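You operate a simulated robot arm through the tools that you are given. There is no shell and no other tool. Be economical: measure what you need, move in short steps, check, and stop when the job is done.

You are at the controls of a simulated two-armed robot. One attempt, no reset.

Task
Pick up the film roll with the orange core with one hand, pass it to the other hand and put it on the top of the roller table.

Only the result counts: the job must be done as asked and must still hold three seconds after the hand-in. Knocking over, shifting, dropping, spilling or breaking anything else fails it.

Robot
Two 7-joint arms with two-finger parallel grippers on one trunk, on a base that drives. Base frame: it is fixed to the floor where the robot stands at the start and does not move with it; the origin is under the middle of the robot, x ahead of it, y to its left, z up. Lengths are in m, angles in rad, forces in N, time in s.
The left shoulder is at the start at [0.02, 0.17, 1.078], the right one opposite. With the tool pointing down near the work surface each hand reaches from about 0.1 to 0.62 m from the robot's upright axis, wherever it stands, measured 20 degrees to its own side. Places, roughly: top of the roller table [1.1, -0.8, 0.6]. Payload 3.8 kg a hand.
Tool frame (each hand has its own): the origin (TCP) lies between the finger pads and is the grasp point; the fingertips stand 0.03 m ahead of it; z points along the fingers, y is the line along which they close. Largest opening 0.11 m; finger width 0.02, thickness 0.01; the body of the gripper, 0.048 by 0.112 m, starts 0.055 m behind the TCP.
Orientation is that of the tool frame in the base frame, as [roll, pitch, yaw] about the fixed x, y, z axes, in that order (R = Rz(yaw) Ry(pitch) Rx(roll)). With the fingers straight down and closing along the base's y, the tool's x points along the base's -x, its y along +y and its z along -z.

Tools
- The arms move only by the tool servo_tool. It takes "left_increments", "right_increments" or both (then of equal length, played together; a hand with none holds still); each is text: rows parted by semicolons, each of 6 numbers parted by spaces: the shift along the tool's x, y, z in m, then the turn, a rotation vector about the tool's x, y, z in rad. In form: x y z rx ry rz; .... A call has 1 to 10 rows; each row shifts and turns the commanded pose from where the row before left it, along the tool's axes as they then stand. "left_jaw" and "right_jaw" are, for a hand that has rows, the closure, from 0 (fully open) to 1 (shut), set as the call begins (left out, the last holds). Each row takes 0.2 s and may step no farther than 0.05 m and 0.15 rad from the row before; otherwise, or with a gripper value out of range, the whole call is refused. A pose out of reach is approached as far as the arm can. The call stops where the force on the tool passes 40 N (or 10 N more than at its start, if that is more) or the arm is blocked; 0.2 s more then pass. Each finger travels about 0.072 m/s and halts on what it meets, pressing with about 39 N; the grip force reading is that of the motor and also rises with nothing between the fingers. The clock runs only during rows and for 0.2 s after the last one: add rows that do not move to give the fingers time. The reply holds the time, the measured pose of the TCP, the force on the tool along the base axes, the opening and the grip force, in the units named above and with some noise, with the torque about the TCP (base axes, N m) and any sound that the robot's microphone picked up.
- Cameras (640 x 400 px; columns grow to the right, rows downward): "scene" is now at [0.1014, 0.0048, 1.2156]; the picture's right is [0.07, -1.00, 0.00], its down [-0.69, -0.05, -0.72] and it looks along [0.72, 0.05, -0.69] (base axes); focal length 266 px, centre (320, 200). "left" rides on the left gripper at [0.072, -0.017, -0.103] in its tool frame; the picture's right is [0.23, 0.97, 0.00], its down [-0.76, 0.18, -0.62] and it looks along [-0.61, 0.14, 0.78] (tool axes); focal length 222 px, centre (320, 200). "right" rides on the right gripper at [0.072, 0.017, -0.103] in its tool frame; the picture's right is [-0.23, 0.97, 0.00], its down [-0.76, -0.18, -0.62] and it looks along [-0.61, -0.14, 0.78] (tool axes); focal length 222 px, centre (320, 200). There is no depth. A picture from a camera that has moved, and an enlarged one, comes with that camera's place and axes in the base frame and with its lens.
- grab_frame(camera): a new picture of that camera. No time passes.
- move_column(by): slides the trunk up (or, below 0, down) by that many m; the arms and the scene camera ride with it, the base frame stays. It gives what a move gives, with no picture.
- steer(legs): drives the robot by 1 to 6 legs, each [ahead, turn to the left] in m and rad, along the robot's own axes; the way and the turn of a leg run together, so that a leg with both is an arc; at most 1.5 m and 3.142 rad a leg. The arms and the cameras ride along, it lands a little off, and it stops where it bumps. It gives what a move gives.
- aim_head(pan, tilt): turns the head with the scene camera to pan (to the left, within 1.396 rad either way) and tilt (down, from -0.506 to 1.204), counted from straight ahead of the robot. It gives what a move gives.
- zoom(camera, box): a new picture of the part [left, top, right, bottom] of that camera's present view, enlarged. No time passes.
- sign_off(): hands the job in; it is judged then, once.

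Work in short steps. Places have to be worked out from the pictures, the camera data and where the tool is seen: move nearer, look again, correct. Check each grasp and each placing, and mend what went wrong. You have 120 turns and 92 pictures in all, those below and enlarged ones among them. Open the grippers and draw the arms clear of the work before you hand the job in, unless the task says otherwise; then end with one line.

The tools are called after ">>>" by a JSON object that holds its "method" and its "body". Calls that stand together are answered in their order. servo_tool: Moves the arms, as the interface text tells. Its arguments: {"type":"object","properties":{"left_increments":{"type":"string"},"left_jaw":{"type":"number"},"right_increments":{"type":"string"},"right_jaw":{"type":"number"}},"required":[]} The other tools are called the same way: move_column (by) slides the trunk up or down; steer (legs) drives the base; aim_head (pan, tilt) turns the head that bears the scene camera; grab_frame (camera) takes a picture; zoom (camera, box) takes an enlarged picture of a part of a camera's view; sign_off () hands the job in.

At the start:

```text
time_s: 0.0
left_eef_pos: [0.4028, 0.2015, 0.9564]
left_ee_rot: [3.141, 0.0, -3.14]
left_ft_force: [-0.5, 1.5, -0.2]
left_moment: [0.03, -0.02, 0.0]
left_gripper_width: 0.1099
left_grasp_force: 0.0
right_eef_pos: [0.3773, -0.1872, 0.8861]
right_ee_rot: [3.141, 0.0, -3.14]
right_ft_force: [0.6, 0.0, 0.1]
right_moment: [0.01, 0.03, -0.01]
right_gripper_width: 0.1099
right_grasp_force: 0.0
trunk travel left (down, up): [-0.175, 0.395]
robot x, y, heading: [0.0018, -0.0012, 0.0]
head pan, tilt: [0.068, 0.764]
```

scene: 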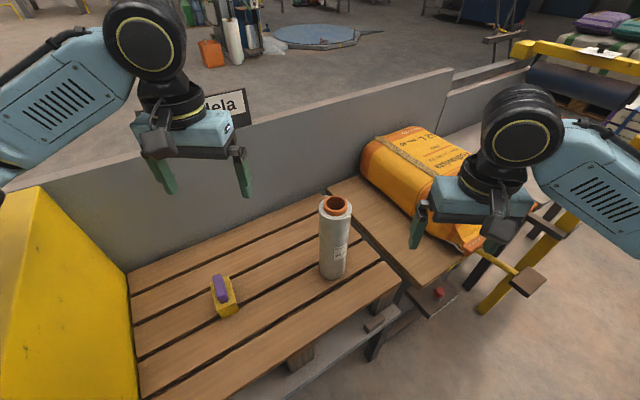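
right: 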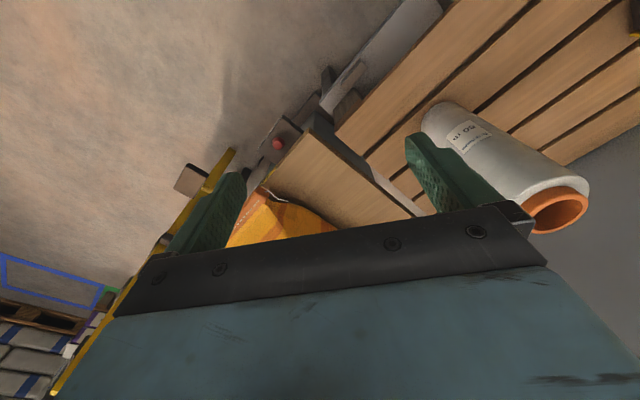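
left: 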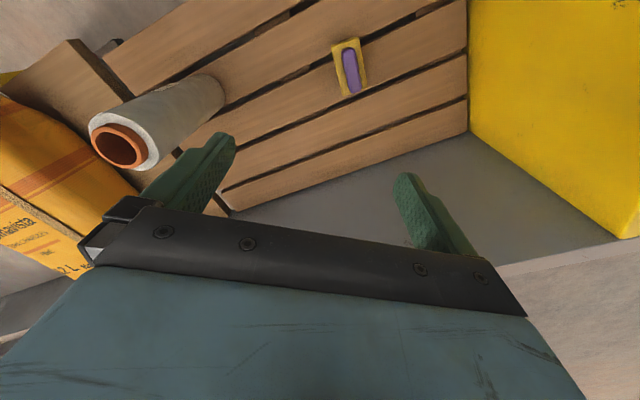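

The roll stands upright at about [0.486, -0.005], with its top at z≈0.834 and the pallet at about 0.60. Next I look at the roller table.

>>> {"method": "aim_head", "body": {"pan": -0.65, "tilt": 0.55}}

>>> {"method": "grab_frame", "body": {"camera": "scene"}}

```text
time_s: 1.1
left_eef_pos: [0.4041, 0.2018, 0.9567]
left_ee_rot: [-3.141, 0.001, 3.141]
left_ft_force: [-0.4, -0.5, 0.6]
left_moment: [0.0, -0.01, 0.03]
left_gripper_width: 0.1099
left_grasp_force: 0.1
right_eef_pos: [0.3773, -0.1894, 0.8859]
right_ee_rot: [-3.142, 0.001, -3.14]
right_ft_force: [0.1, 0.8, -0.7]
right_moment: [0.01, 0.0, 0.0]
right_gripper_width: 0.1099
right_grasp_force: 0.1
trunk travel left (down, up): [-0.175, 0.395]
robot x, y, heading: [-0.003, 0.0016, 0.001]
head pan, tilt: [-0.649, 0.55]
```

```text
88 pictures are left
camera scene: at [0.091, -0.055, 1.2342], right [-0.6, -0.8, 0.0], down [-0.42, 0.32, -0.85], along [0.68, -0.51, -0.52], focal length 266 px, centre (320, 200)
```

scene: 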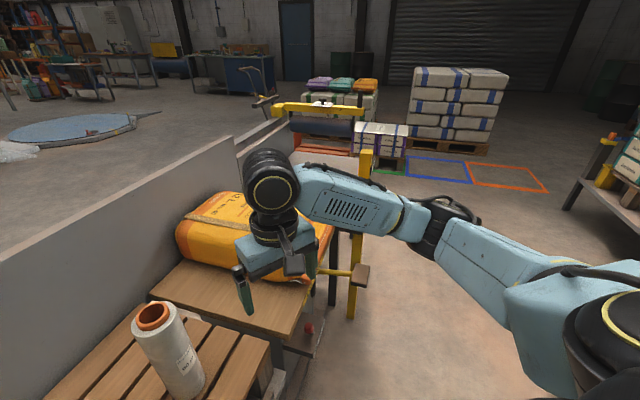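

The right arm hides the area around the roller table. I zoom in there.

>>> {"method": "zoom", "body": {"camera": "scene", "box": [220, 80, 420, 205]}}

```text
3.20 times, centred on (320, 142) of scene
camera zoom: at [0.091, -0.055, 1.2342], right [-0.6, -0.8, 0.0], down [-0.42, 0.32, -0.85], along [0.68, -0.51, -0.52], focal length 850 px, centre (320, 384)
```

zoom: 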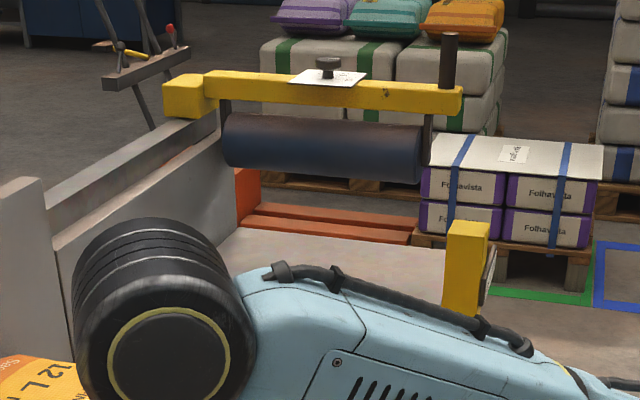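

I bring the left hand over the roll and move the right hand back and out of the way.

>>> {"method": "servo_tool", "body": {"left_increments": "-0.0164 -0.0414 0 0 0 0;-0.0164 -0.0414 0 0 0 0;-0.0164 -0.0414 0 0 0 0;-0.0164 -0.0414 0 0 0 0;-0.0164 -0.0414 0 0 0 0", "right_increments": "0.02 -0.03 -0.02 0 0 0;0.02 -0.03 -0.02 0 0 0;0.02 -0.03 -0.02 0 0 0;0.02 -0.03 -0.02 0 0 0;0.02 -0.03 -0.02 0 0 0"}}

>>> {"method": "grab_frame", "body": {"camera": "left"}}

>>> {"method": "grab_frame", "body": {"camera": "scene"}}

```text
time_s: 2.3
left_eef_pos: [0.4854, -0.0052, 0.9582]
left_ee_rot: [3.14, 0.001, -3.14]
left_ft_force: [-0.6, -0.3, 0.7]
left_moment: [0.01, 0.0, 0.01]
left_gripper_width: 0.11
left_grasp_force: 0.1
right_eef_pos: [0.276, -0.3365, 0.9831]
right_ee_rot: [3.141, 0.001, -3.14]
right_ft_force: [0.0, 0.2, 0.5]
right_moment: [0.0, 0.01, 0.01]
right_gripper_width: 0.1098
right_grasp_force: 0.1
trunk travel left (down, up): [-0.175, 0.395]
robot x, y, heading: [-0.0014, -0.0026, -0.002]
head pan, tilt: [-0.649, 0.55]
```

```text
86 pictures are left
camera left: at [0.4124, -0.0222, 1.0599], right [-0.23, 0.97, 0.0], down [0.76, 0.18, 0.62], along [0.61, 0.14, -0.78], focal length 222 px, centre (320, 200)
```

left: 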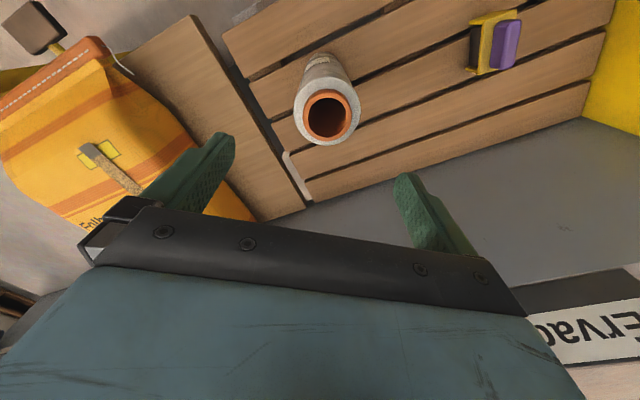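

```text
85 pictures are left
camera scene: at [0.0903, -0.056, 1.2342], right [-0.6, -0.8, 0.0], down [-0.42, 0.32, -0.85], along [0.68, -0.52, -0.52], focal length 266 px, centre (320, 200)
```

scene: 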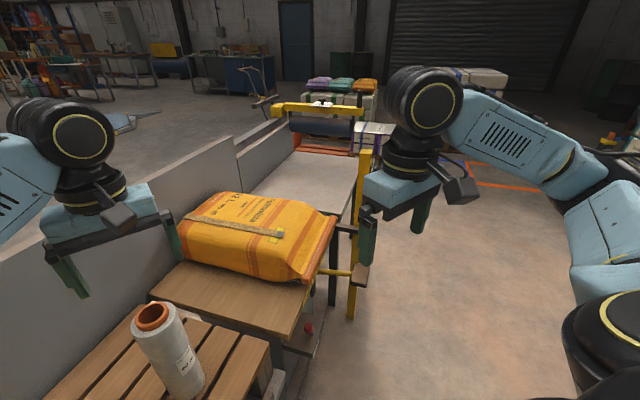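

Roll centre confirmed at about (0.485, 0.000). The roller table is now visible, so I zoom in on it.

>>> {"method": "zoom", "body": {"camera": "scene", "box": [230, 90, 400, 230]}}

```text
2.86 times, centred on (315, 160) of scene
camera zoom: at [0.0903, -0.056, 1.2342], right [-0.6, -0.8, 0.0], down [-0.42, 0.32, -0.85], along [0.68, -0.52, -0.52], focal length 759 px, centre (334, 314)
```

zoom: 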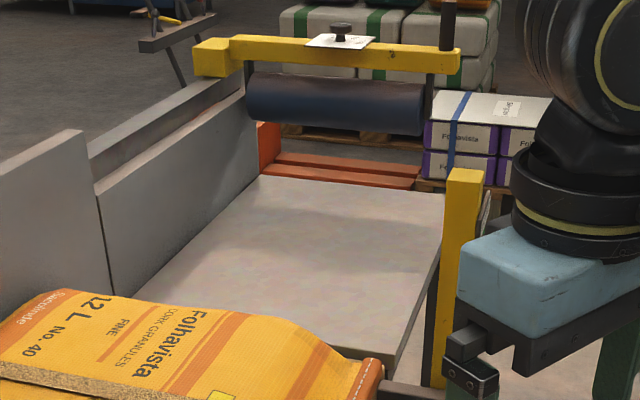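

The table top is a flat grey slab. I lower the left hand around the top of the roll.

>>> {"method": "servo_tool", "body": {"left_increments": "0 0.0045 0.0 0 0 0;0 0 0.0326 0 0 0;0 0 0.0326 0 0 0;0 0 0.0326 0 0 0;0 0 0.0326 0 0 0;0 0 0.0326 0 0 0"}}

>>> {"method": "grab_frame", "body": {"camera": "left"}}

```text
time_s: 3.7
left_eef_pos: [0.4876, -0.0024, 0.794]
left_ee_rot: [-3.141, 0.0, -3.141]
left_ft_force: [0.2, 0.1, 0.4]
left_moment: [0.02, 0.0, 0.01]
left_gripper_width: 0.1098
left_grasp_force: 0.1
right_eef_pos: [0.2763, -0.3364, 0.984]
right_ee_rot: [-3.141, 0.0, 3.142]
right_ft_force: [0.6, 0.3, -0.2]
right_moment: [-0.02, 0.0, -0.02]
right_gripper_width: 0.1098
right_grasp_force: 0.0
trunk travel left (down, up): [-0.175, 0.395]
robot x, y, heading: [-0.0005, -0.0006, 0.005]
head pan, tilt: [-0.649, 0.55]
```

```text
83 pictures are left
camera left: at [0.4141, -0.0185, 0.8974], right [-0.23, 0.97, 0.0], down [0.76, 0.18, 0.62], along [0.61, 0.14, -0.78], focal length 222 px, centre (320, 200)
```

left: 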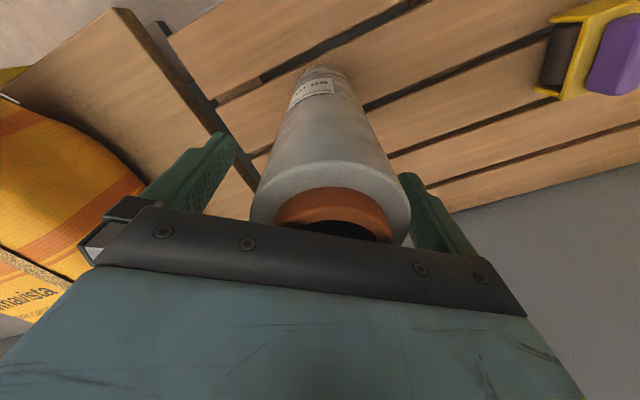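

The roll sits between the fingers, slightly toward +y. I trim the position and close.

>>> {"method": "servo_tool", "body": {"left_increments": "0 0.005 0 0 0 0"}}

>>> {"method": "servo_tool", "body": {"left_increments": "0 0 0 0 0 0;0 0 0 0 0 0;0 0 0 0 0 0;0 0 0 0 0 0;0 0 0 0 0 0", "left_jaw": 1}}

```text
time_s: 4.1
left_eef_pos: [0.4868, 0.0033, 0.7954]
left_ee_rot: [3.141, -0.002, -3.141]
left_ft_force: [0.6, 1.4, 0.9]
left_moment: [0.0, -0.01, -0.01]
left_gripper_width: 0.11
left_grasp_force: 0.1
right_eef_pos: [0.277, -0.3364, 0.984]
right_ee_rot: [-3.141, 0.0, -3.14]
right_ft_force: [-0.1, -0.2, -0.2]
right_moment: [0.01, 0.02, 0.01]
right_gripper_width: 0.1102
right_grasp_force: 0.0
trunk travel left (down, up): [-0.175, 0.395]
robot x, y, heading: [-0.0025, 0.0005, -0.001]
head pan, tilt: [-0.649, 0.55]
```

```text
time_s: 5.3
left_eef_pos: [0.4868, 0.0034, 0.7955]
left_ee_rot: [-3.141, 0.002, -3.141]
left_ft_force: [-1.1, -0.1, 0.1]
left_moment: [-0.24, 0.02, -0.02]
left_gripper_width: 0.0667
left_grasp_force: 39.1
right_eef_pos: [0.2764, -0.3366, 0.9828]
right_ee_rot: [3.141, 0.001, -3.141]
right_ft_force: [-0.6, 0.2, -0.8]
right_moment: [0.0, 0.02, 0.05]
right_gripper_width: 0.11
right_grasp_force: 0.0
trunk travel left (down, up): [-0.175, 0.395]
robot x, y, heading: [-0.0002, -0.0, -0.005]
head pan, tilt: [-0.649, 0.55]
```

Gripped, width 0.067. I lift straight up, then shift toward the robot and to the left.

>>> {"method": "servo_tool", "body": {"left_increments": "0 0 -0.03 0 0 0;0 0 -0.045 0 0 0;0 0 -0.045 0 0 0;0 0 -0.045 0 0 0;0 0 -0.045 0 0 0;0.022 0.035 0 0 0 0;0.022 0.035 0 0 0 0;0.022 0.035 0 0 0 0"}}

>>> {"method": "aim_head", "body": {"pan": 0, "tilt": 0.5}}

>>> {"method": "grab_frame", "body": {"camera": "scene"}}

```text
time_s: 7.1
left_eef_pos: [0.4184, 0.1103, 1.0059]
left_ee_rot: [-3.141, -0.002, -3.141]
left_ft_force: [0.2, 0.3, -4.1]
left_moment: [-0.01, 0.0, 0.01]
left_gripper_width: 0.0667
left_grasp_force: 39.0
right_eef_pos: [0.277, -0.3357, 0.9848]
right_ee_rot: [-3.141, 0.0, 3.141]
right_ft_force: [0.3, 0.4, -0.3]
right_moment: [0.01, -0.01, 0.0]
right_gripper_width: 0.1102
right_grasp_force: 0.0
trunk travel left (down, up): [-0.175, 0.395]
robot x, y, heading: [0.0011, 0.0015, -0.004]
head pan, tilt: [-0.649, 0.55]
```

```text
time_s: 8.1
left_eef_pos: [0.4197, 0.1085, 1.0043]
left_ee_rot: [3.141, -0.001, -3.14]
left_ft_force: [1.3, 0.7, -3.2]
left_moment: [0.02, 0.0, -0.01]
left_gripper_width: 0.0666
left_grasp_force: 38.9
right_eef_pos: [0.2778, -0.3367, 0.9832]
right_ee_rot: [3.141, 0.0, 3.141]
right_ft_force: [0.2, 0.0, -0.6]
right_moment: [-0.02, 0.02, -0.02]
right_gripper_width: 0.1101
right_grasp_force: 0.1
trunk travel left (down, up): [-0.175, 0.395]
robot x, y, heading: [-0.0013, -0.0023, 0.001]
head pan, tilt: [0.0, 0.499]
```

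```text
82 pictures are left
camera scene: at [0.1106, -0.0008, 1.2388], right [0.0, -1.0, 0.0], down [-0.48, 0.0, -0.88], along [0.88, 0.0, -0.48], focal length 266 px, centre (320, 200)
```

scene: 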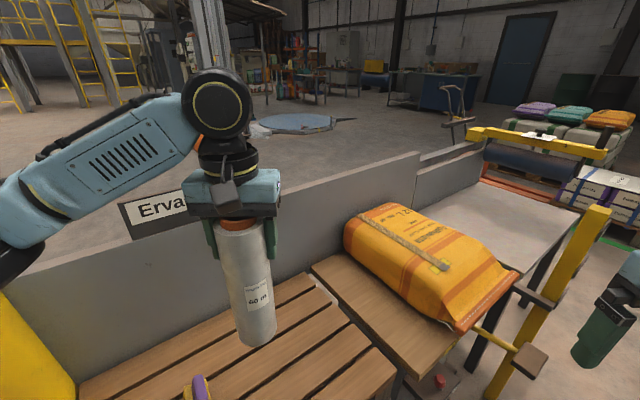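

It holds about 4 N, and the slab is clear. I rotate both hands to face each other.

>>> {"method": "servo_tool", "body": {"left_increments": "0 0 0 0.15 0 0;0 0 0 0.15 0 0;0 0 0 0.15 0 0;0 0 0 0.15 0 0;0 0 0 0.15 0 0", "right_increments": "0 0 0 -0.15 0 0;0 0 0 -0.15 0 0;0 0 0 -0.15 0 0;0 0 0 -0.15 0 0;0 0 0 -0.15 0 0"}}

>>> {"method": "servo_tool", "body": {"left_increments": "0 0 0 0.15 0 0;0 0 0 0.15 0 0;0 0 0 0.15 0 0;0 0 0 0.15 0 0;0 0 0 0.15 0 0;0 0 0 0.07 0 0", "right_increments": "0 0 0 -0.15 0 0;0 0 0 -0.15 0 0;0 0 0 -0.15 0 0;0 0 0 -0.15 0 0;0 0 0 -0.15 0 0;0 0 0 -0.07 0 0"}}

>>> {"method": "grab_frame", "body": {"camera": "scene"}}

```text
time_s: 9.3
left_eef_pos: [0.4198, 0.1095, 1.0046]
left_ee_rot: [-2.392, -0.001, -3.14]
left_ft_force: [-0.3, -1.0, -3.8]
left_moment: [0.23, -0.03, -0.04]
left_gripper_width: 0.0664
left_grasp_force: 39.2
right_eef_pos: [0.2785, -0.3376, 0.9859]
right_ee_rot: [2.389, -0.002, -3.141]
right_ft_force: [-0.1, 0.9, 0.1]
right_moment: [0.0, 0.02, 0.02]
right_gripper_width: 0.1097
right_grasp_force: 0.0
trunk travel left (down, up): [-0.175, 0.395]
robot x, y, heading: [0.0016, 0.0001, 0.001]
head pan, tilt: [0.0, 0.499]
```

```text
time_s: 10.1
left_eef_pos: [0.4284, 0.1115, 1.0935]
left_ee_rot: [-1.983, 0.225, -3.126]
left_ft_force: [-0.6, -0.4, -4.7]
left_moment: [0.29, 0.0, 0.01]
left_gripper_width: 0.0663
left_grasp_force: 39.1
right_eef_pos: [0.2791, -0.3444, 0.9804]
right_ee_rot: [1.955, 0.002, -3.139]
right_ft_force: [-0.1, -0.1, -0.5]
right_moment: [0.02, 0.02, 0.0]
right_gripper_width: 0.11
right_grasp_force: 0.1
trunk travel left (down, up): [-0.175, 0.395]
robot x, y, heading: [0.0032, -0.0002, -0.005]
head pan, tilt: [0.0, 0.499]
stopped in row 4 (left hand): the arm was blocked; the commanded pose is now the measured one
```

```text
81 pictures are left
camera scene: at [0.111, -0.009, 1.2375], right [0.0, -1.0, -0.01], down [-0.48, 0.01, -0.88], along [0.88, 0.0, -0.48], focal length 266 px, centre (320, 200)
```

scene: 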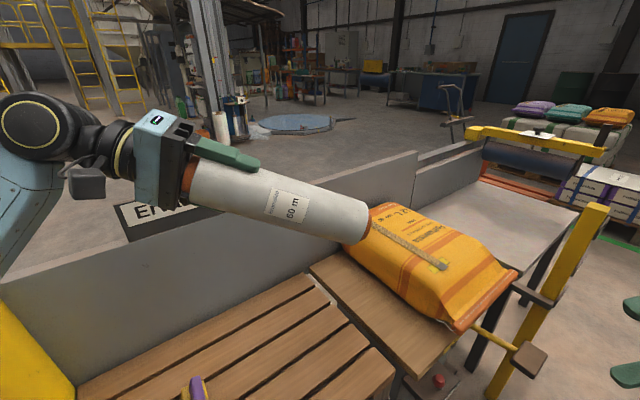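

The left wrist hit a limit, with the roll 23° below horizontal. I move the left hand outward and level its pitch while the right finishes its turn.

>>> {"method": "servo_tool", "body": {"left_increments": "-0.0105 0.0325 0 0 0 0;-0.0105 0.0325 0 0 0 0;-0.0105 0.0325 0 0 0 0;0 0 0 0 0.045 -0.102;0 0 0 0 0.045 -0.102;0 0 0 0 0 0", "right_increments": "0 0 0 -0.13 0 0;0 0 0 -0.13 0 0;0 0 0 -0.12 0 0;0 0 0 0 0 0;0 0 0 0 0 0;0 0 0 0 0 0"}}

```text
time_s: 11.0
left_eef_pos: [0.4845, 0.156, 1.0893]
left_ee_rot: [-1.987, 0.39, -3.114]
left_ft_force: [0.0, 0.0, -4.0]
left_moment: [0.29, 0.05, 0.02]
left_gripper_width: 0.0664
left_grasp_force: 39.0
right_eef_pos: [0.2478, -0.3492, 0.9194]
right_ee_rot: [1.621, -0.264, 3.119]
right_ft_force: [0.1, 0.1, 0.0]
right_moment: [-0.01, 0.02, -0.02]
right_gripper_width: 0.1101
right_grasp_force: 0.0
trunk travel left (down, up): [-0.175, 0.395]
robot x, y, heading: [0.0044, -0.0006, -0.003]
head pan, tilt: [0.0, 0.499]
stopped in row 4 (left hand): the arm was blocked; the commanded pose is now the measured one
```

Both wrists limit near 65° inward, so I change plan. The left holds the roll upright from above, and the right grips its lower half pointing forward and obliquely down. I restore the orientations first.

>>> {"method": "servo_tool", "body": {"left_increments": "0 0 0 -0.144 0 0;0 0 0 -0.144 0 0;0 0 0 -0.144 0 0;0 0 0 -0.144 0 0;0 0 0 -0.144 0 0;0 0 0 -0.144 0 0;0 0 0 -0.144 0 0;0 0 0 -0.147 0 0;0 0 0 0 0.13 0;0 0 0 0 0.13 0", "right_increments": "0 0 0 0.15 0 0;0 0 0 0.15 0 0;0 0 0 0.15 0 0;0 0 0 0.15 0 0;0 0 0 0.15 0 0;0 0 0 0.15 0 0;0 0 0 0.15 0 0;0 0 0 0.15 0 0;0 0 0 0.15 0 0;0 0 0 0.15 0 0"}}

```text
time_s: 13.2
left_eef_pos: [0.4844, 0.1621, 1.0857]
left_ee_rot: [-3.135, 0.115, -3.112]
left_ft_force: [-0.1, 0.7, -4.5]
left_moment: [0.0, 0.05, 0.0]
left_gripper_width: 0.0663
left_grasp_force: 39.0
right_eef_pos: [0.2476, -0.3452, 0.9242]
right_ee_rot: [3.13, -0.264, 3.117]
right_ft_force: [0.9, -0.2, -0.7]
right_moment: [0.02, 0.01, -0.03]
right_gripper_width: 0.11
right_grasp_force: 0.1
trunk travel left (down, up): [-0.175, 0.395]
robot x, y, heading: [0.0013, -0.0001, -0.003]
head pan, tilt: [0.0, 0.499]
```

The left levels up. The right moves forward and starts pitching so that its fingers point ahead.

>>> {"method": "servo_tool", "body": {"left_increments": "0 0 0 0 0.115 0;0 0 0 0 0 -0.03;0 0 0 0 0 0;0 0 0 0 0 0;0 0 0 0 0 0;0 0 0 0 0 0;0 0 0 0 0 0;0 0 0 0 0 0;0 0 0 0 0 0;0 0 0 0 0 0", "right_increments": "-0.035 0.01 -0.01 0 0 0;-0.035 0.01 -0.01 0 0 0;-0.035 0.01 -0.01 0 0 0;0 0 0 0 -0.15 0;0 0 0 0 -0.15 0;0 0 0 0 -0.15 0;0 0 0 0 -0.15 0;0 0 0 0 -0.15 0;0 0 0 0 -0.15 0;0 0 0 0 -0.15 0"}}

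>>> {"method": "grab_frame", "body": {"camera": "scene"}}

```text
time_s: 15.4
left_eef_pos: [0.4841, 0.1625, 1.0858]
left_ee_rot: [-3.136, 0.004, -3.082]
left_ft_force: [-0.6, 0.0, -4.1]
left_moment: [0.0, -0.04, 0.02]
left_gripper_width: 0.0664
left_grasp_force: 39.2
right_eef_pos: [0.3877, -0.3299, 0.9241]
right_ee_rot: [3.119, 0.787, 3.1]
right_ft_force: [-0.2, 0.2, -0.3]
right_moment: [0.03, 0.01, -0.01]
right_gripper_width: 0.11
right_grasp_force: 0.1
right hand out of reach, approached as far as the arm can: row 9, 10
trunk travel left (down, up): [-0.175, 0.395]
robot x, y, heading: [0.0025, 0.0029, -0.002]
head pan, tilt: [0.0, 0.499]
```

```text
80 pictures are left
camera scene: at [0.1131, 0.0017, 1.2388], right [0.0, -1.0, 0.0], down [-0.48, 0.0, -0.88], along [0.88, 0.0, -0.48], focal length 266 px, centre (320, 200)
```

scene: 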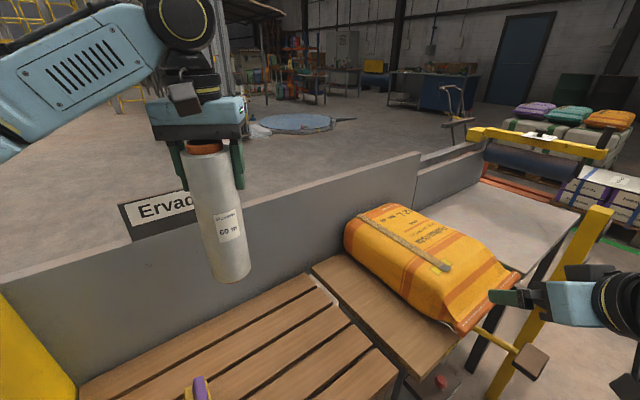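

The right reaches 45° forward, close to its fold limit. I extend it further forward and pitch more.

>>> {"method": "servo_tool", "body": {"right_increments": "-0.028 0.01 0.028 0 0 0;-0.028 0.01 0.028 0 0 0;-0.028 0.01 0.028 0 0 0;0 0 0 0 -0.13 0;0 0 0 0 -0.13 0;0 0 0 0 0 0"}}

```text
time_s: 16.8
left_eef_pos: [0.4843, 0.163, 1.0859]
left_ee_rot: [-3.136, 0.003, -3.083]
left_ft_force: [0.2, -0.9, -4.3]
left_moment: [0.03, -0.06, -0.03]
left_gripper_width: 0.0665
left_grasp_force: 39.5
right_eef_pos: [0.5088, -0.3021, 0.925]
right_ee_rot: [3.113, 1.046, 3.087]
right_ft_force: [-0.4, 0.7, -0.1]
right_moment: [-0.04, 0.0, -0.04]
right_gripper_width: 0.11
right_grasp_force: 0.1
trunk travel left (down, up): [-0.175, 0.395]
robot x, y, heading: [0.0022, 0.001, -0.002]
head pan, tilt: [0.0, 0.499]
```

The right is now at 60° forward tilt. I bring it lower and to the middle, below where the roll will hang.

>>> {"method": "servo_tool", "body": {"right_increments": "0.0152 0.0433 0.0053 0 0 0;0.0152 0.0433 0.0053 0 0 0;0.0152 0.0433 0.0053 0 0 0;0.0152 0.0433 0.0053 0 0 0;0.0152 0.0433 0.0053 0 0 0;0.0152 0.0433 0.0053 0 0 0"}}

>>> {"method": "grab_frame", "body": {"camera": "scene"}}

```text
time_s: 18.2
left_eef_pos: [0.4846, 0.1628, 1.0856]
left_ee_rot: [-3.136, 0.002, -3.081]
left_ft_force: [-0.3, -0.5, -3.9]
left_moment: [-0.03, 0.02, 0.01]
left_gripper_width: 0.0665
left_grasp_force: 39.1
right_eef_pos: [0.4948, -0.0431, 0.8349]
right_ee_rot: [3.113, 1.045, 3.09]
right_ft_force: [0.3, -0.6, 0.7]
right_moment: [-0.02, 0.01, -0.02]
right_gripper_width: 0.1099
right_grasp_force: 0.1
trunk travel left (down, up): [-0.175, 0.395]
robot x, y, heading: [0.0019, 0.0008, 0.003]
head pan, tilt: [0.0, 0.499]
```

```text
79 pictures are left
camera scene: at [0.1132, 0.0023, 1.2388], right [0.0, -1.0, 0.0], down [-0.48, 0.0, -0.88], along [0.88, 0.0, -0.48], focal length 266 px, centre (320, 200)
```

scene: 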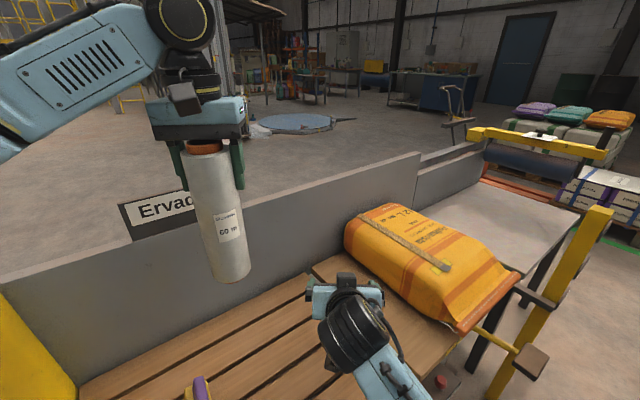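

I bring the roll across, over the open right fingers.

>>> {"method": "servo_tool", "body": {"left_increments": "-0.0115 0 0 0 0 0;0 -0.0414 0 0 0 0;0 -0.0414 0 0 0 0;0 -0.0414 0 0 0 0;0 -0.0414 0 0 0 0;0 -0.0414 0 0 0 0;0 0 0 0 0 0.06"}}

>>> {"method": "grab_frame", "body": {"camera": "right"}}

>>> {"method": "grab_frame", "body": {"camera": "scene"}}

```text
time_s: 19.8
left_eef_pos: [0.5064, -0.045, 1.0869]
left_ee_rot: [-3.137, 0.003, 3.141]
left_ft_force: [0.0, -0.9, -3.2]
left_moment: [0.0, -0.02, 0.0]
left_gripper_width: 0.0666
left_grasp_force: 39.3
right_eef_pos: [0.4953, -0.0424, 0.8346]
right_ee_rot: [3.112, 1.046, 3.089]
right_ft_force: [-0.2, 0.0, 0.4]
right_moment: [0.04, -0.04, 0.01]
right_gripper_width: 0.1099
right_grasp_force: 0.1
trunk travel left (down, up): [-0.175, 0.395]
robot x, y, heading: [0.0022, 0.0053, -0.006]
head pan, tilt: [0.0, 0.499]
```

```text
78 pictures are left
camera right: at [0.3719, -0.0216, 0.8222], right [0.14, 0.97, 0.21], down [-0.16, -0.19, 0.97], along [0.98, -0.17, 0.13], focal length 222 px, centre (320, 200)
```

right: 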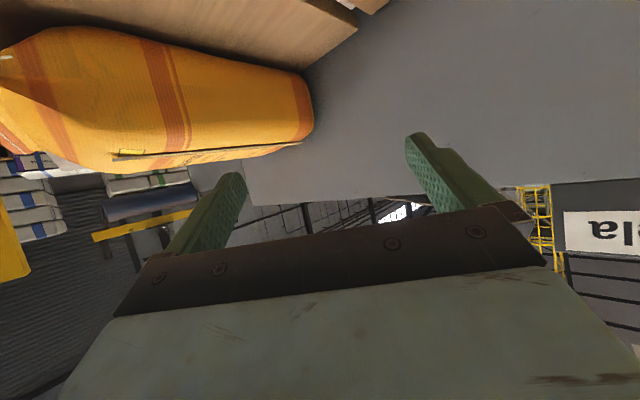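

```text
77 pictures are left
camera scene: at [0.1134, 0.002, 1.2387], right [0.0, -1.0, 0.0], down [-0.48, 0.0, -0.88], along [0.88, 0.0, -0.48], focal length 266 px, centre (320, 200)
```

scene: 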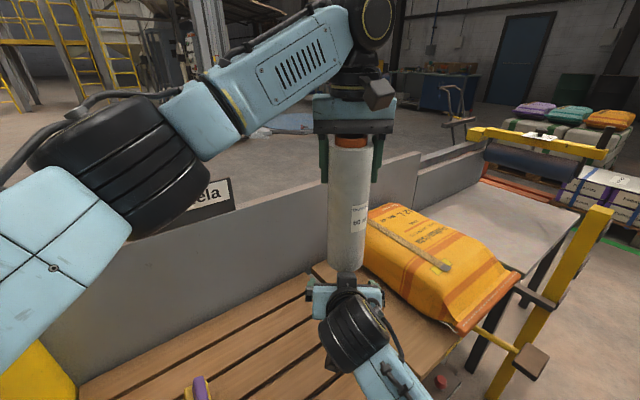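

The y alignment is good and there is about 13 mm of clearance. I lower the roll between the right fingers in steps.

>>> {"method": "servo_tool", "body": {"left_increments": "0 0.001 0.025 0 0 0;0 0.001 0.025 0 0 0;0 0 0.025 0 0 0;0 0 0.025 0 0 0"}}

>>> {"method": "grab_frame", "body": {"camera": "right"}}

>>> {"method": "zoom", "body": {"camera": "scene", "box": [240, 120, 460, 380]}}

```text
time_s: 20.8
left_eef_pos: [0.5068, -0.0419, 0.9881]
left_ee_rot: [-3.136, 0.003, 3.14]
left_ft_force: [-0.3, 0.1, -4.1]
left_moment: [0.01, -0.01, 0.0]
left_gripper_width: 0.0663
left_grasp_force: 39.0
right_eef_pos: [0.4955, -0.043, 0.8336]
right_ee_rot: [3.111, 1.045, 3.087]
right_ft_force: [0.3, 0.0, -0.2]
right_moment: [0.02, 0.02, -0.01]
right_gripper_width: 0.1103
right_grasp_force: 0.0
trunk travel left (down, up): [-0.175, 0.395]
robot x, y, heading: [0.0002, 0.0081, -0.003]
head pan, tilt: [0.0, 0.499]
```

```text
76 pictures are left
camera right: at [0.3719, -0.0219, 0.8222], right [0.14, 0.97, 0.21], down [-0.16, -0.19, 0.97], along [0.98, -0.17, 0.13], focal length 222 px, centre (320, 200)
```

right: 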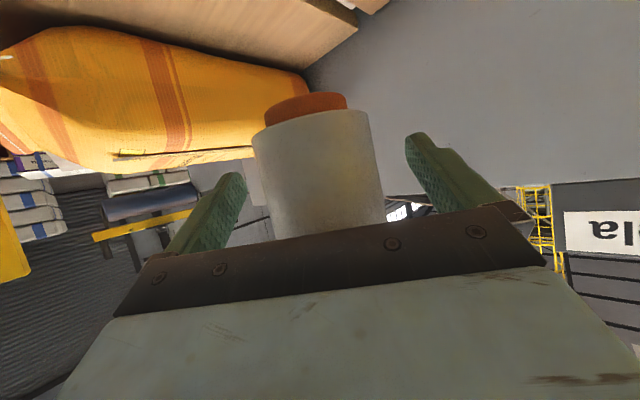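

```text
1.54 times, centred on (350, 250) of scene
camera zoom: at [0.1135, 0.0017, 1.2387], right [0.0, -1.0, 0.0], down [-0.48, 0.0, -0.88], along [0.88, 0.0, -0.48], focal length 409 px, centre (274, 123)
```

zoom: 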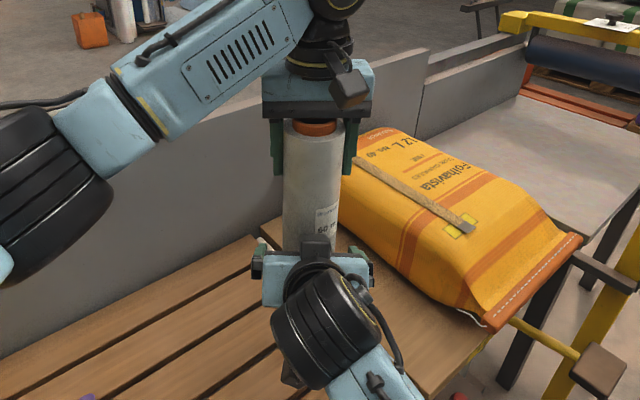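

The roll is centred in the right fingers. I lower it 0.048 more.

>>> {"method": "servo_tool", "body": {"left_increments": "0 0 0.024 0 0 0;0 0 0.024 0 0 0"}}

>>> {"method": "grab_frame", "body": {"camera": "right"}}

>>> {"method": "zoom", "body": {"camera": "scene", "box": [240, 120, 460, 380]}}

```text
time_s: 21.4
left_eef_pos: [0.5077, -0.0418, 0.9388]
left_ee_rot: [-3.135, 0.004, -3.141]
left_ft_force: [0.1, 0.5, -3.5]
left_moment: [0.03, -0.03, 0.0]
left_gripper_width: 0.0663
left_grasp_force: 39.1
right_eef_pos: [0.4958, -0.0438, 0.8335]
right_ee_rot: [3.112, 1.046, 3.088]
right_ft_force: [0.1, 0.3, 0.8]
right_moment: [0.01, 0.02, -0.02]
right_gripper_width: 0.11
right_grasp_force: 0.0
trunk travel left (down, up): [-0.175, 0.395]
robot x, y, heading: [0.0044, 0.0028, 0.003]
head pan, tilt: [0.0, 0.499]
```

```text
74 pictures are left
camera right: at [0.3719, -0.022, 0.8222], right [0.14, 0.97, 0.21], down [-0.16, -0.19, 0.97], along [0.98, -0.17, 0.13], focal length 222 px, centre (320, 200)
```

right: 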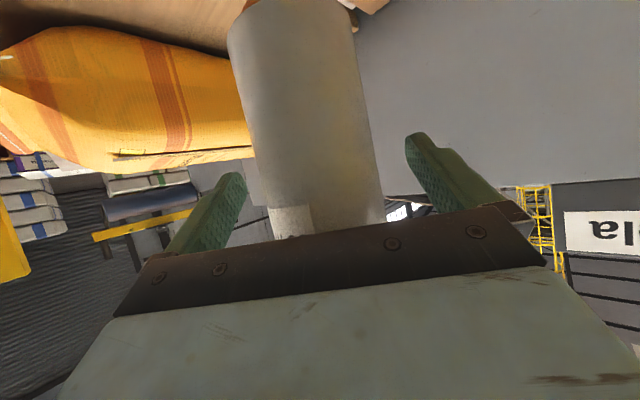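

```text
1.54 times, centred on (350, 250) of scene
camera zoom: at [0.1135, 0.0016, 1.2387], right [0.0, -1.0, 0.0], down [-0.48, 0.0, -0.88], along [0.88, 0.0, -0.48], focal length 409 px, centre (274, 123)
```

zoom: 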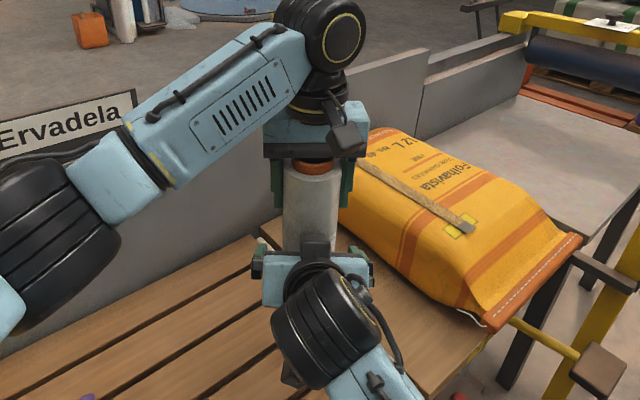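

In position with nothing touching. I close the right hand on the lower half.

>>> {"method": "servo_tool", "body": {"right_increments": "0 0 0 0 0 0;0 0 0 0 0 0;0 0 0 0 0 0;0 0 0 0 0 0;0 0 0 0 0 0", "right_jaw": 1}}

>>> {"method": "grab_frame", "body": {"camera": "right"}}

```text
time_s: 22.6
left_eef_pos: [0.5077, -0.042, 0.939]
left_ee_rot: [-3.136, 0.002, 3.14]
left_ft_force: [-0.3, -0.7, -5.5]
left_moment: [0.03, -0.19, -0.16]
left_gripper_width: 0.0665
left_grasp_force: 38.8
right_eef_pos: [0.4967, -0.0438, 0.8338]
right_ee_rot: [3.113, 1.045, 3.09]
right_ft_force: [-0.6, 0.6, 1.3]
right_moment: [-0.07, 0.08, 0.17]
right_gripper_width: 0.0667
right_grasp_force: 39.2
trunk travel left (down, up): [-0.175, 0.395]
robot x, y, heading: [0.0023, 0.001, -0.001]
head pan, tilt: [0.0, 0.499]
```

```text
72 pictures are left
camera right: at [0.3718, -0.0219, 0.8223], right [0.14, 0.97, 0.21], down [-0.16, -0.19, 0.97], along [0.98, -0.17, 0.13], focal length 222 px, centre (320, 200)
```

right: 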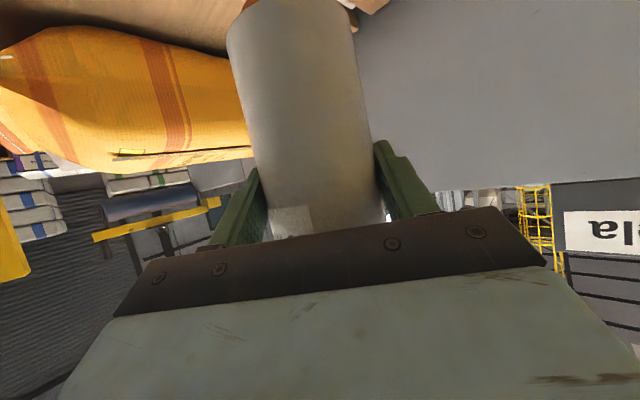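

The right holds at the same 0.067 width. I open the left hand, then raise it straight up.

>>> {"method": "servo_tool", "body": {"left_increments": "0 0 0 0 0 0;0 0 0 0 0 0;0 0 0 0 0 0;0 0 0 0 0 0", "left_jaw": 0}}

>>> {"method": "servo_tool", "body": {"left_increments": "0 0 -0.03 0 0 0;0 0 -0.03 0 0 0;0 0 -0.03 0 0 0;0 0 -0.03 0 0 0;0 0 -0.03 0 0 0;0 0.04 0 0 0 0;0 0.05 0 0 0 0;0 0.05 0 0 0 0;0 0.05 0 0 0 0"}}

>>> {"method": "grab_frame", "body": {"camera": "scene"}}

```text
time_s: 23.6
left_eef_pos: [0.5084, -0.0434, 0.9376]
left_ee_rot: [-3.137, 0.004, 3.14]
left_ft_force: [0.7, -0.2, 0.4]
left_moment: [0.0, -0.01, 0.0]
left_gripper_width: 0.1097
left_grasp_force: 0.1
right_eef_pos: [0.4953, -0.0438, 0.8339]
right_ee_rot: [3.114, 1.045, 3.088]
right_ft_force: [0.2, 1.0, -0.2]
right_moment: [0.01, 0.02, 0.01]
right_gripper_width: 0.0669
right_grasp_force: 39.3
trunk travel left (down, up): [-0.175, 0.395]
robot x, y, heading: [0.0005, 0.0004, -0.006]
head pan, tilt: [0.0, 0.499]
```

```text
time_s: 25.6
left_eef_pos: [0.5066, 0.1504, 1.0897]
left_ee_rot: [-3.137, 0.004, 3.14]
left_ft_force: [0.4, 0.3, -0.7]
left_moment: [0.0, 0.03, -0.01]
left_gripper_width: 0.1101
left_grasp_force: 0.2
right_eef_pos: [0.4957, -0.0435, 0.8324]
right_ee_rot: [3.113, 1.046, 3.09]
right_ft_force: [1.2, -0.2, 0.6]
right_moment: [0.03, 0.04, -0.01]
right_gripper_width: 0.0668
right_grasp_force: 39.1
trunk travel left (down, up): [-0.175, 0.395]
robot x, y, heading: [0.0043, 0.0048, -0.006]
head pan, tilt: [0.0, 0.499]
```

```text
71 pictures are left
camera scene: at [0.1132, 0.0024, 1.2388], right [0.0, -1.0, 0.0], down [-0.48, 0.0, -0.88], along [0.88, 0.0, -0.48], focal length 266 px, centre (320, 200)
```

scene: 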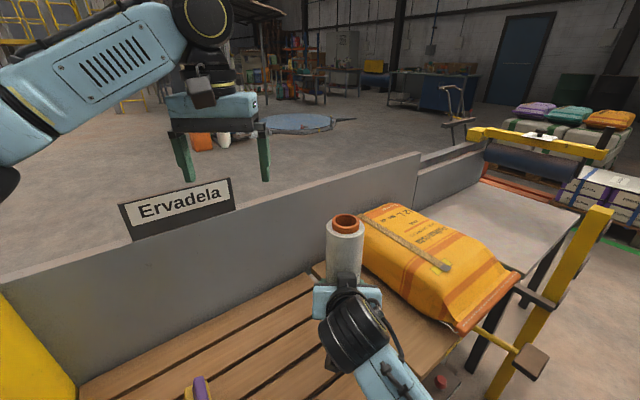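

The right hand holds the roll alone. I raise the trunk, retract the left arm, and check the way to the right before driving.

>>> {"method": "move_column", "body": {"by": 0.15}}

>>> {"method": "servo_tool", "body": {"left_increments": "0.035 0.015 0 0 0 0;0.035 0.015 0 0 0 0;0.035 0.015 0 0 0 0"}}

>>> {"method": "aim_head", "body": {"pan": -1.2, "tilt": 0.6}}

>>> {"method": "grab_frame", "body": {"camera": "scene"}}

```text
time_s: 27.3
left_eef_pos: [0.5071, 0.1483, 1.2395]
left_ee_rot: [-3.137, 0.004, 3.138]
left_ft_force: [1.3, -0.4, -0.3]
left_moment: [0.0, -0.02, 0.02]
left_gripper_width: 0.11
left_grasp_force: 0.0
right_eef_pos: [0.4966, -0.0438, 0.9841]
right_ee_rot: [3.113, 1.044, 3.087]
right_ft_force: [0.0, 0.1, -4.3]
right_moment: [0.02, 0.05, 0.01]
right_gripper_width: 0.0668
right_grasp_force: 39.5
trunk travel left (down, up): [-0.325, 0.245]
robot x, y, heading: [0.0028, 0.002, 0.004]
head pan, tilt: [0.0, 0.499]
```

```text
time_s: 28.1
left_eef_pos: [0.4, 0.1958, 1.2398]
left_ee_rot: [-3.138, 0.006, 3.14]
left_ft_force: [0.5, 0.6, -0.5]
left_moment: [0.02, -0.04, -0.03]
left_gripper_width: 0.11
left_grasp_force: 0.1
right_eef_pos: [0.4954, -0.044, 0.9836]
right_ee_rot: [3.112, 1.045, 3.09]
right_ft_force: [-0.1, 0.3, -3.7]
right_moment: [-0.02, 0.03, -0.04]
right_gripper_width: 0.0666
right_grasp_force: 38.7
trunk travel left (down, up): [-0.325, 0.245]
robot x, y, heading: [0.0034, 0.0013, -0.003]
head pan, tilt: [0.0, 0.499]
```

```text
time_s: 29.5
left_eef_pos: [0.4019, 0.1946, 1.24]
left_ee_rot: [-3.138, 0.004, 3.14]
left_ft_force: [-0.5, -0.5, -0.1]
left_moment: [-0.02, 0.03, -0.01]
left_gripper_width: 0.1099
left_grasp_force: 0.1
right_eef_pos: [0.4956, -0.0425, 0.9837]
right_ee_rot: [3.112, 1.044, 3.088]
right_ft_force: [-0.6, -0.3, -4.0]
right_moment: [0.02, 0.02, -0.03]
right_gripper_width: 0.0667
right_grasp_force: 38.4
trunk travel left (down, up): [-0.325, 0.245]
robot x, y, heading: [-0.0022, 0.0022, -0.001]
head pan, tilt: [-1.201, 0.6]
```

```text
70 pictures are left
camera scene: at [0.0543, -0.0807, 1.3797], right [-0.93, -0.36, 0.0], down [-0.2, 0.53, -0.83], along [0.3, -0.77, -0.56], focal length 266 px, centre (320, 200)
```

scene: 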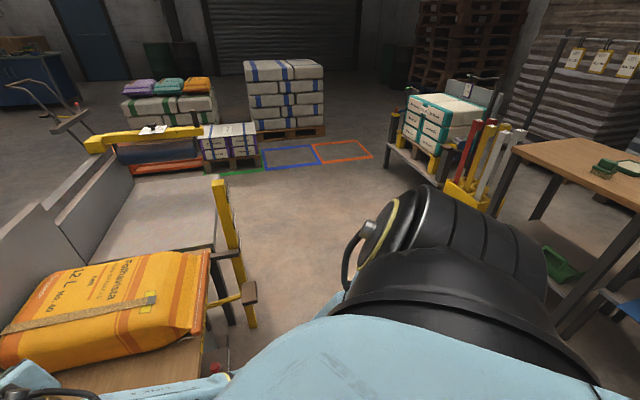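

The way is clear: the post is near (0.70, -0.70) and the side table is far off. I drive to about (0.2, -0.9) first.

>>> {"method": "steer", "body": {"legs": [[0, -1.352], [0.92, 0]]}}

>>> {"method": "aim_head", "body": {"pan": 1.0, "tilt": 0.6}}

>>> {"method": "grab_frame", "body": {"camera": "scene"}}

```text
time_s: 37.6
left_eef_pos: [0.4857, -1.2308, 1.2411]
left_ee_rot: [-3.137, 0.002, 1.798]
left_ft_force: [0.2, 0.3, -0.3]
left_moment: [-0.02, -0.01, 0.01]
left_gripper_width: 0.1102
left_grasp_force: 0.0
right_eef_pos: [0.2742, -1.3785, 0.9835]
right_ee_rot: [3.11, 1.044, 1.746]
right_ft_force: [0.3, 0.4, -4.1]
right_moment: [0.02, 0.02, 0.0]
right_gripper_width: 0.0665
right_grasp_force: 39.1
trunk travel left (down, up): [-0.325, 0.245]
robot x, y, heading: [0.2087, -0.8876, -1.346]
head pan, tilt: [-1.201, 0.6]
```

```text
time_s: 39.7
left_eef_pos: [0.4854, -1.2317, 1.2401]
left_ee_rot: [-3.136, 0.003, 1.797]
left_ft_force: [0.1, -1.0, 0.0]
left_moment: [-0.02, -0.02, 0.04]
left_gripper_width: 0.1098
left_grasp_force: 0.0
right_eef_pos: [0.2743, -1.3784, 0.9831]
right_ee_rot: [3.112, 1.042, 1.745]
right_ft_force: [-0.1, 0.1, -4.3]
right_moment: [0.03, 0.03, 0.01]
right_gripper_width: 0.0668
right_grasp_force: 38.9
trunk travel left (down, up): [-0.325, 0.245]
robot x, y, heading: [0.2062, -0.8853, -1.347]
head pan, tilt: [1.0, 0.6]
```

```text
69 pictures are left
camera scene: at [0.2938, -0.9384, 1.3797], right [-0.34, -0.94, 0.0], down [-0.53, 0.19, -0.82], along [0.78, -0.28, -0.57], focal length 266 px, centre (320, 200)
```

scene: 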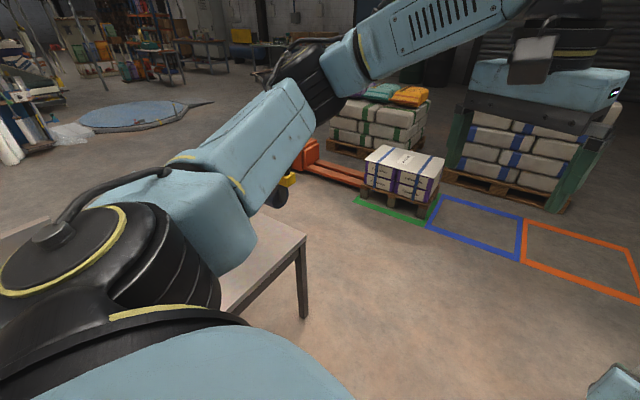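

The position matches the plan. I go on to about (0.52, -1.07) and turn to face the table.

>>> {"method": "steer", "body": {"legs": [[0, 0.808], [0.366, 0], [0, 0.6]]}}

>>> {"method": "aim_head", "body": {"pan": 0.4, "tilt": 0.7}}

>>> {"method": "grab_frame", "body": {"camera": "scene"}}

```text
time_s: 45.8
left_eef_pos: [0.8939, -0.8259, 1.2403]
left_ee_rot: [-3.136, 0.003, -3.038]
left_ft_force: [-0.2, -0.4, 0.2]
left_moment: [-0.04, -0.04, 0.02]
left_gripper_width: 0.1099
left_grasp_force: 0.0
right_eef_pos: [1.0125, -1.0518, 0.9833]
right_ee_rot: [3.111, 1.044, -3.089]
right_ft_force: [0.1, 0.9, -4.4]
right_moment: [0.03, 0.0, -0.03]
right_gripper_width: 0.0665
right_grasp_force: 39.4
trunk travel left (down, up): [-0.325, 0.245]
robot x, y, heading: [0.5174, -1.0639, 0.102]
head pan, tilt: [1.0, 0.6]
```

```text
time_s: 46.8
left_eef_pos: [0.8941, -0.8256, 1.2407]
left_ee_rot: [-3.136, 0.004, -3.037]
left_ft_force: [-0.4, 0.4, 0.0]
left_moment: [0.0, 0.0, 0.0]
left_gripper_width: 0.1101
left_grasp_force: 0.1
right_eef_pos: [1.0139, -1.0526, 0.9833]
right_ee_rot: [3.111, 1.045, -3.088]
right_ft_force: [0.3, -0.5, -4.3]
right_moment: [0.02, 0.01, -0.02]
right_gripper_width: 0.0664
right_grasp_force: 39.0
trunk travel left (down, up): [-0.325, 0.245]
robot x, y, heading: [0.5205, -1.062, 0.103]
head pan, tilt: [0.4, 0.7]
```

```text
68 pictures are left
camera scene: at [0.6123, -1.0169, 1.3711], right [0.48, -0.88, 0.0], down [-0.56, -0.31, -0.76], along [0.67, 0.37, -0.64], focal length 266 px, centre (320, 200)
```

scene: 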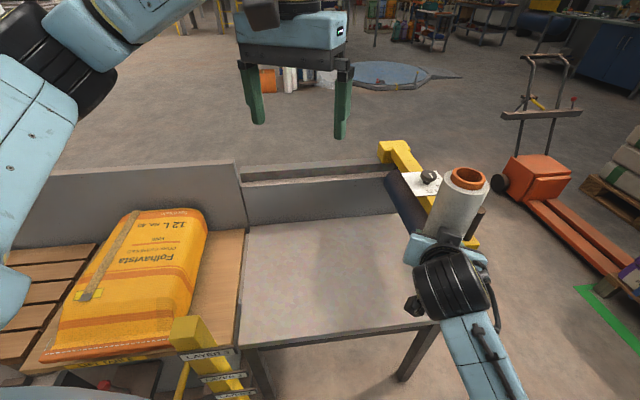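

The roll is close to the press-roller beam. I raise the trunk for clearance, then turn left toward the slab.

>>> {"method": "move_column", "body": {"by": 0.12}}

>>> {"method": "steer", "body": {"legs": [[0, 0.49]]}}

>>> {"method": "aim_head", "body": {"pan": 0.0, "tilt": 0.75}}

>>> {"method": "grab_frame", "body": {"camera": "scene"}}

```text
time_s: 48.3
left_eef_pos: [0.8944, -0.8274, 1.3609]
left_ee_rot: [-3.136, 0.003, -3.037]
left_ft_force: [-0.3, 0.5, -0.4]
left_moment: [0.0, -0.01, -0.01]
left_gripper_width: 0.1101
left_grasp_force: 0.2
right_eef_pos: [1.0129, -1.0538, 1.1025]
right_ee_rot: [3.111, 1.043, -3.089]
right_ft_force: [0.4, 0.0, -4.1]
right_moment: [0.01, 0.02, 0.01]
right_gripper_width: 0.0664
right_grasp_force: 38.9
trunk travel left (down, up): [-0.445, 0.125]
robot x, y, heading: [0.5177, -1.0609, 0.102]
head pan, tilt: [0.4, 0.7]
```

```text
time_s: 50.1
left_eef_pos: [0.738, -0.6759, 1.3601]
left_ee_rot: [-3.137, 0.003, -2.541]
left_ft_force: [-0.8, -0.2, -0.2]
left_moment: [-0.03, 0.0, 0.01]
left_gripper_width: 0.11
left_grasp_force: 0.1
right_eef_pos: [0.9506, -0.8189, 1.1035]
right_ee_rot: [3.112, 1.045, -2.594]
right_ft_force: [-0.9, 0.4, -4.3]
right_moment: [-0.05, 0.06, 0.0]
right_gripper_width: 0.0665
right_grasp_force: 39.1
trunk travel left (down, up): [-0.445, 0.125]
robot x, y, heading: [0.5172, -1.058, 0.601]
head pan, tilt: [0.4, 0.7]
```

```text
time_s: 51.0
left_eef_pos: [0.7389, -0.6752, 1.3611]
left_ee_rot: [-3.135, 0.003, -2.541]
left_ft_force: [0.7, -0.2, -0.1]
left_moment: [0.03, 0.02, -0.03]
left_gripper_width: 0.1101
left_grasp_force: 0.0
right_eef_pos: [0.9513, -0.8184, 1.1029]
right_ee_rot: [3.114, 1.044, -2.593]
right_ft_force: [0.6, 0.1, -4.0]
right_moment: [-0.03, 0.02, 0.02]
right_gripper_width: 0.0663
right_grasp_force: 39.3
trunk travel left (down, up): [-0.445, 0.125]
robot x, y, heading: [0.5224, -1.0576, 0.598]
head pan, tilt: [0.0, 0.75]
```

```text
67 pictures are left
camera scene: at [0.6028, -1.0014, 1.4868], right [0.56, -0.83, 0.0], down [-0.56, -0.38, -0.73], along [0.6, 0.41, -0.68], focal length 266 px, centre (320, 200)
```

scene: 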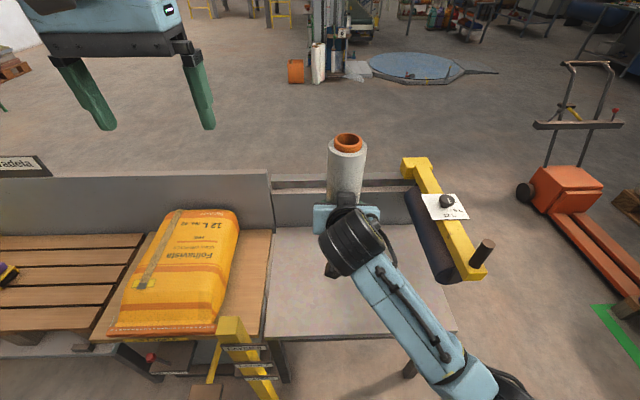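

The roll is above the slab, about 5 cm inside the near edge. I extend 0.06 forward, then lower the trunk to just above the surface.

>>> {"method": "servo_tool", "body": {"right_increments": "-0.015 0 0.026 0 0 0;-0.015 0 0.026 0 0 0;0 0 0 0 0 0"}}

>>> {"method": "move_column", "body": {"by": -0.34}}

>>> {"method": "grab_frame", "body": {"camera": "scene"}}

>>> {"method": "grab_frame", "body": {"camera": "right"}}

```text
time_s: 51.8
left_eef_pos: [0.7386, -0.6758, 1.3602]
left_ee_rot: [-3.137, 0.005, -2.54]
left_ft_force: [0.1, 0.0, -0.1]
left_moment: [-0.04, -0.01, -0.03]
left_gripper_width: 0.11
left_grasp_force: 0.1
right_eef_pos: [0.9993, -0.7845, 1.1033]
right_ee_rot: [3.111, 1.044, -2.593]
right_ft_force: [-0.1, 0.5, -3.9]
right_moment: [-0.03, 0.01, -0.01]
right_gripper_width: 0.0664
right_grasp_force: 38.9
trunk travel left (down, up): [-0.445, 0.125]
robot x, y, heading: [0.5173, -1.0559, 0.599]
head pan, tilt: [0.0, 0.75]
```

```text
time_s: 55.1
left_eef_pos: [0.7386, -0.6751, 1.0216]
left_ee_rot: [-3.135, 0.004, -2.542]
left_ft_force: [0.2, 0.2, -0.4]
left_moment: [0.02, -0.07, 0.02]
left_gripper_width: 0.1102
left_grasp_force: 0.1
right_eef_pos: [0.9998, -0.7848, 0.7634]
right_ee_rot: [3.113, 1.044, -2.591]
right_ft_force: [0.6, -0.9, -3.6]
right_moment: [-0.08, -0.01, -0.02]
right_gripper_width: 0.0665
right_grasp_force: 39.2
trunk travel left (down, up): [-0.105, 0.465]
robot x, y, heading: [0.5157, -1.0618, 0.595]
head pan, tilt: [0.0, 0.75]
```

```text
66 pictures are left
camera scene: at [0.6027, -1.0015, 1.1469], right [0.56, -0.83, 0.0], down [-0.56, -0.38, -0.73], along [0.6, 0.41, -0.68], focal length 266 px, centre (320, 200)
```

scene: 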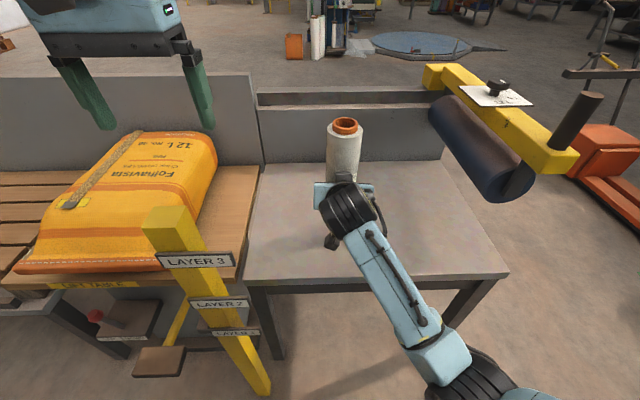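

```text
65 pictures are left
camera right: at [0.8867, -0.8379, 0.7515], right [-0.43, 0.88, 0.21], down [-0.03, -0.25, 0.97], along [0.9, 0.41, 0.13], focal length 222 px, centre (320, 200)
```

right: 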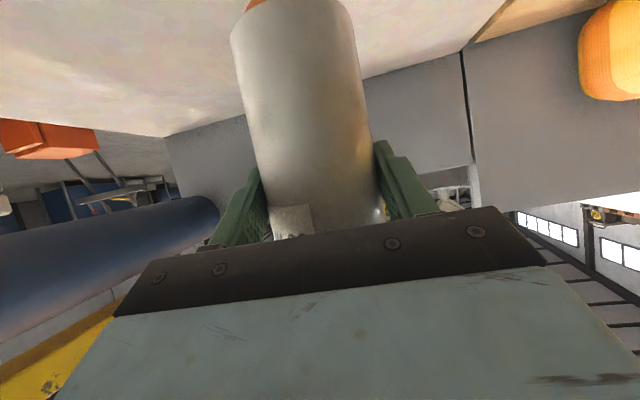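

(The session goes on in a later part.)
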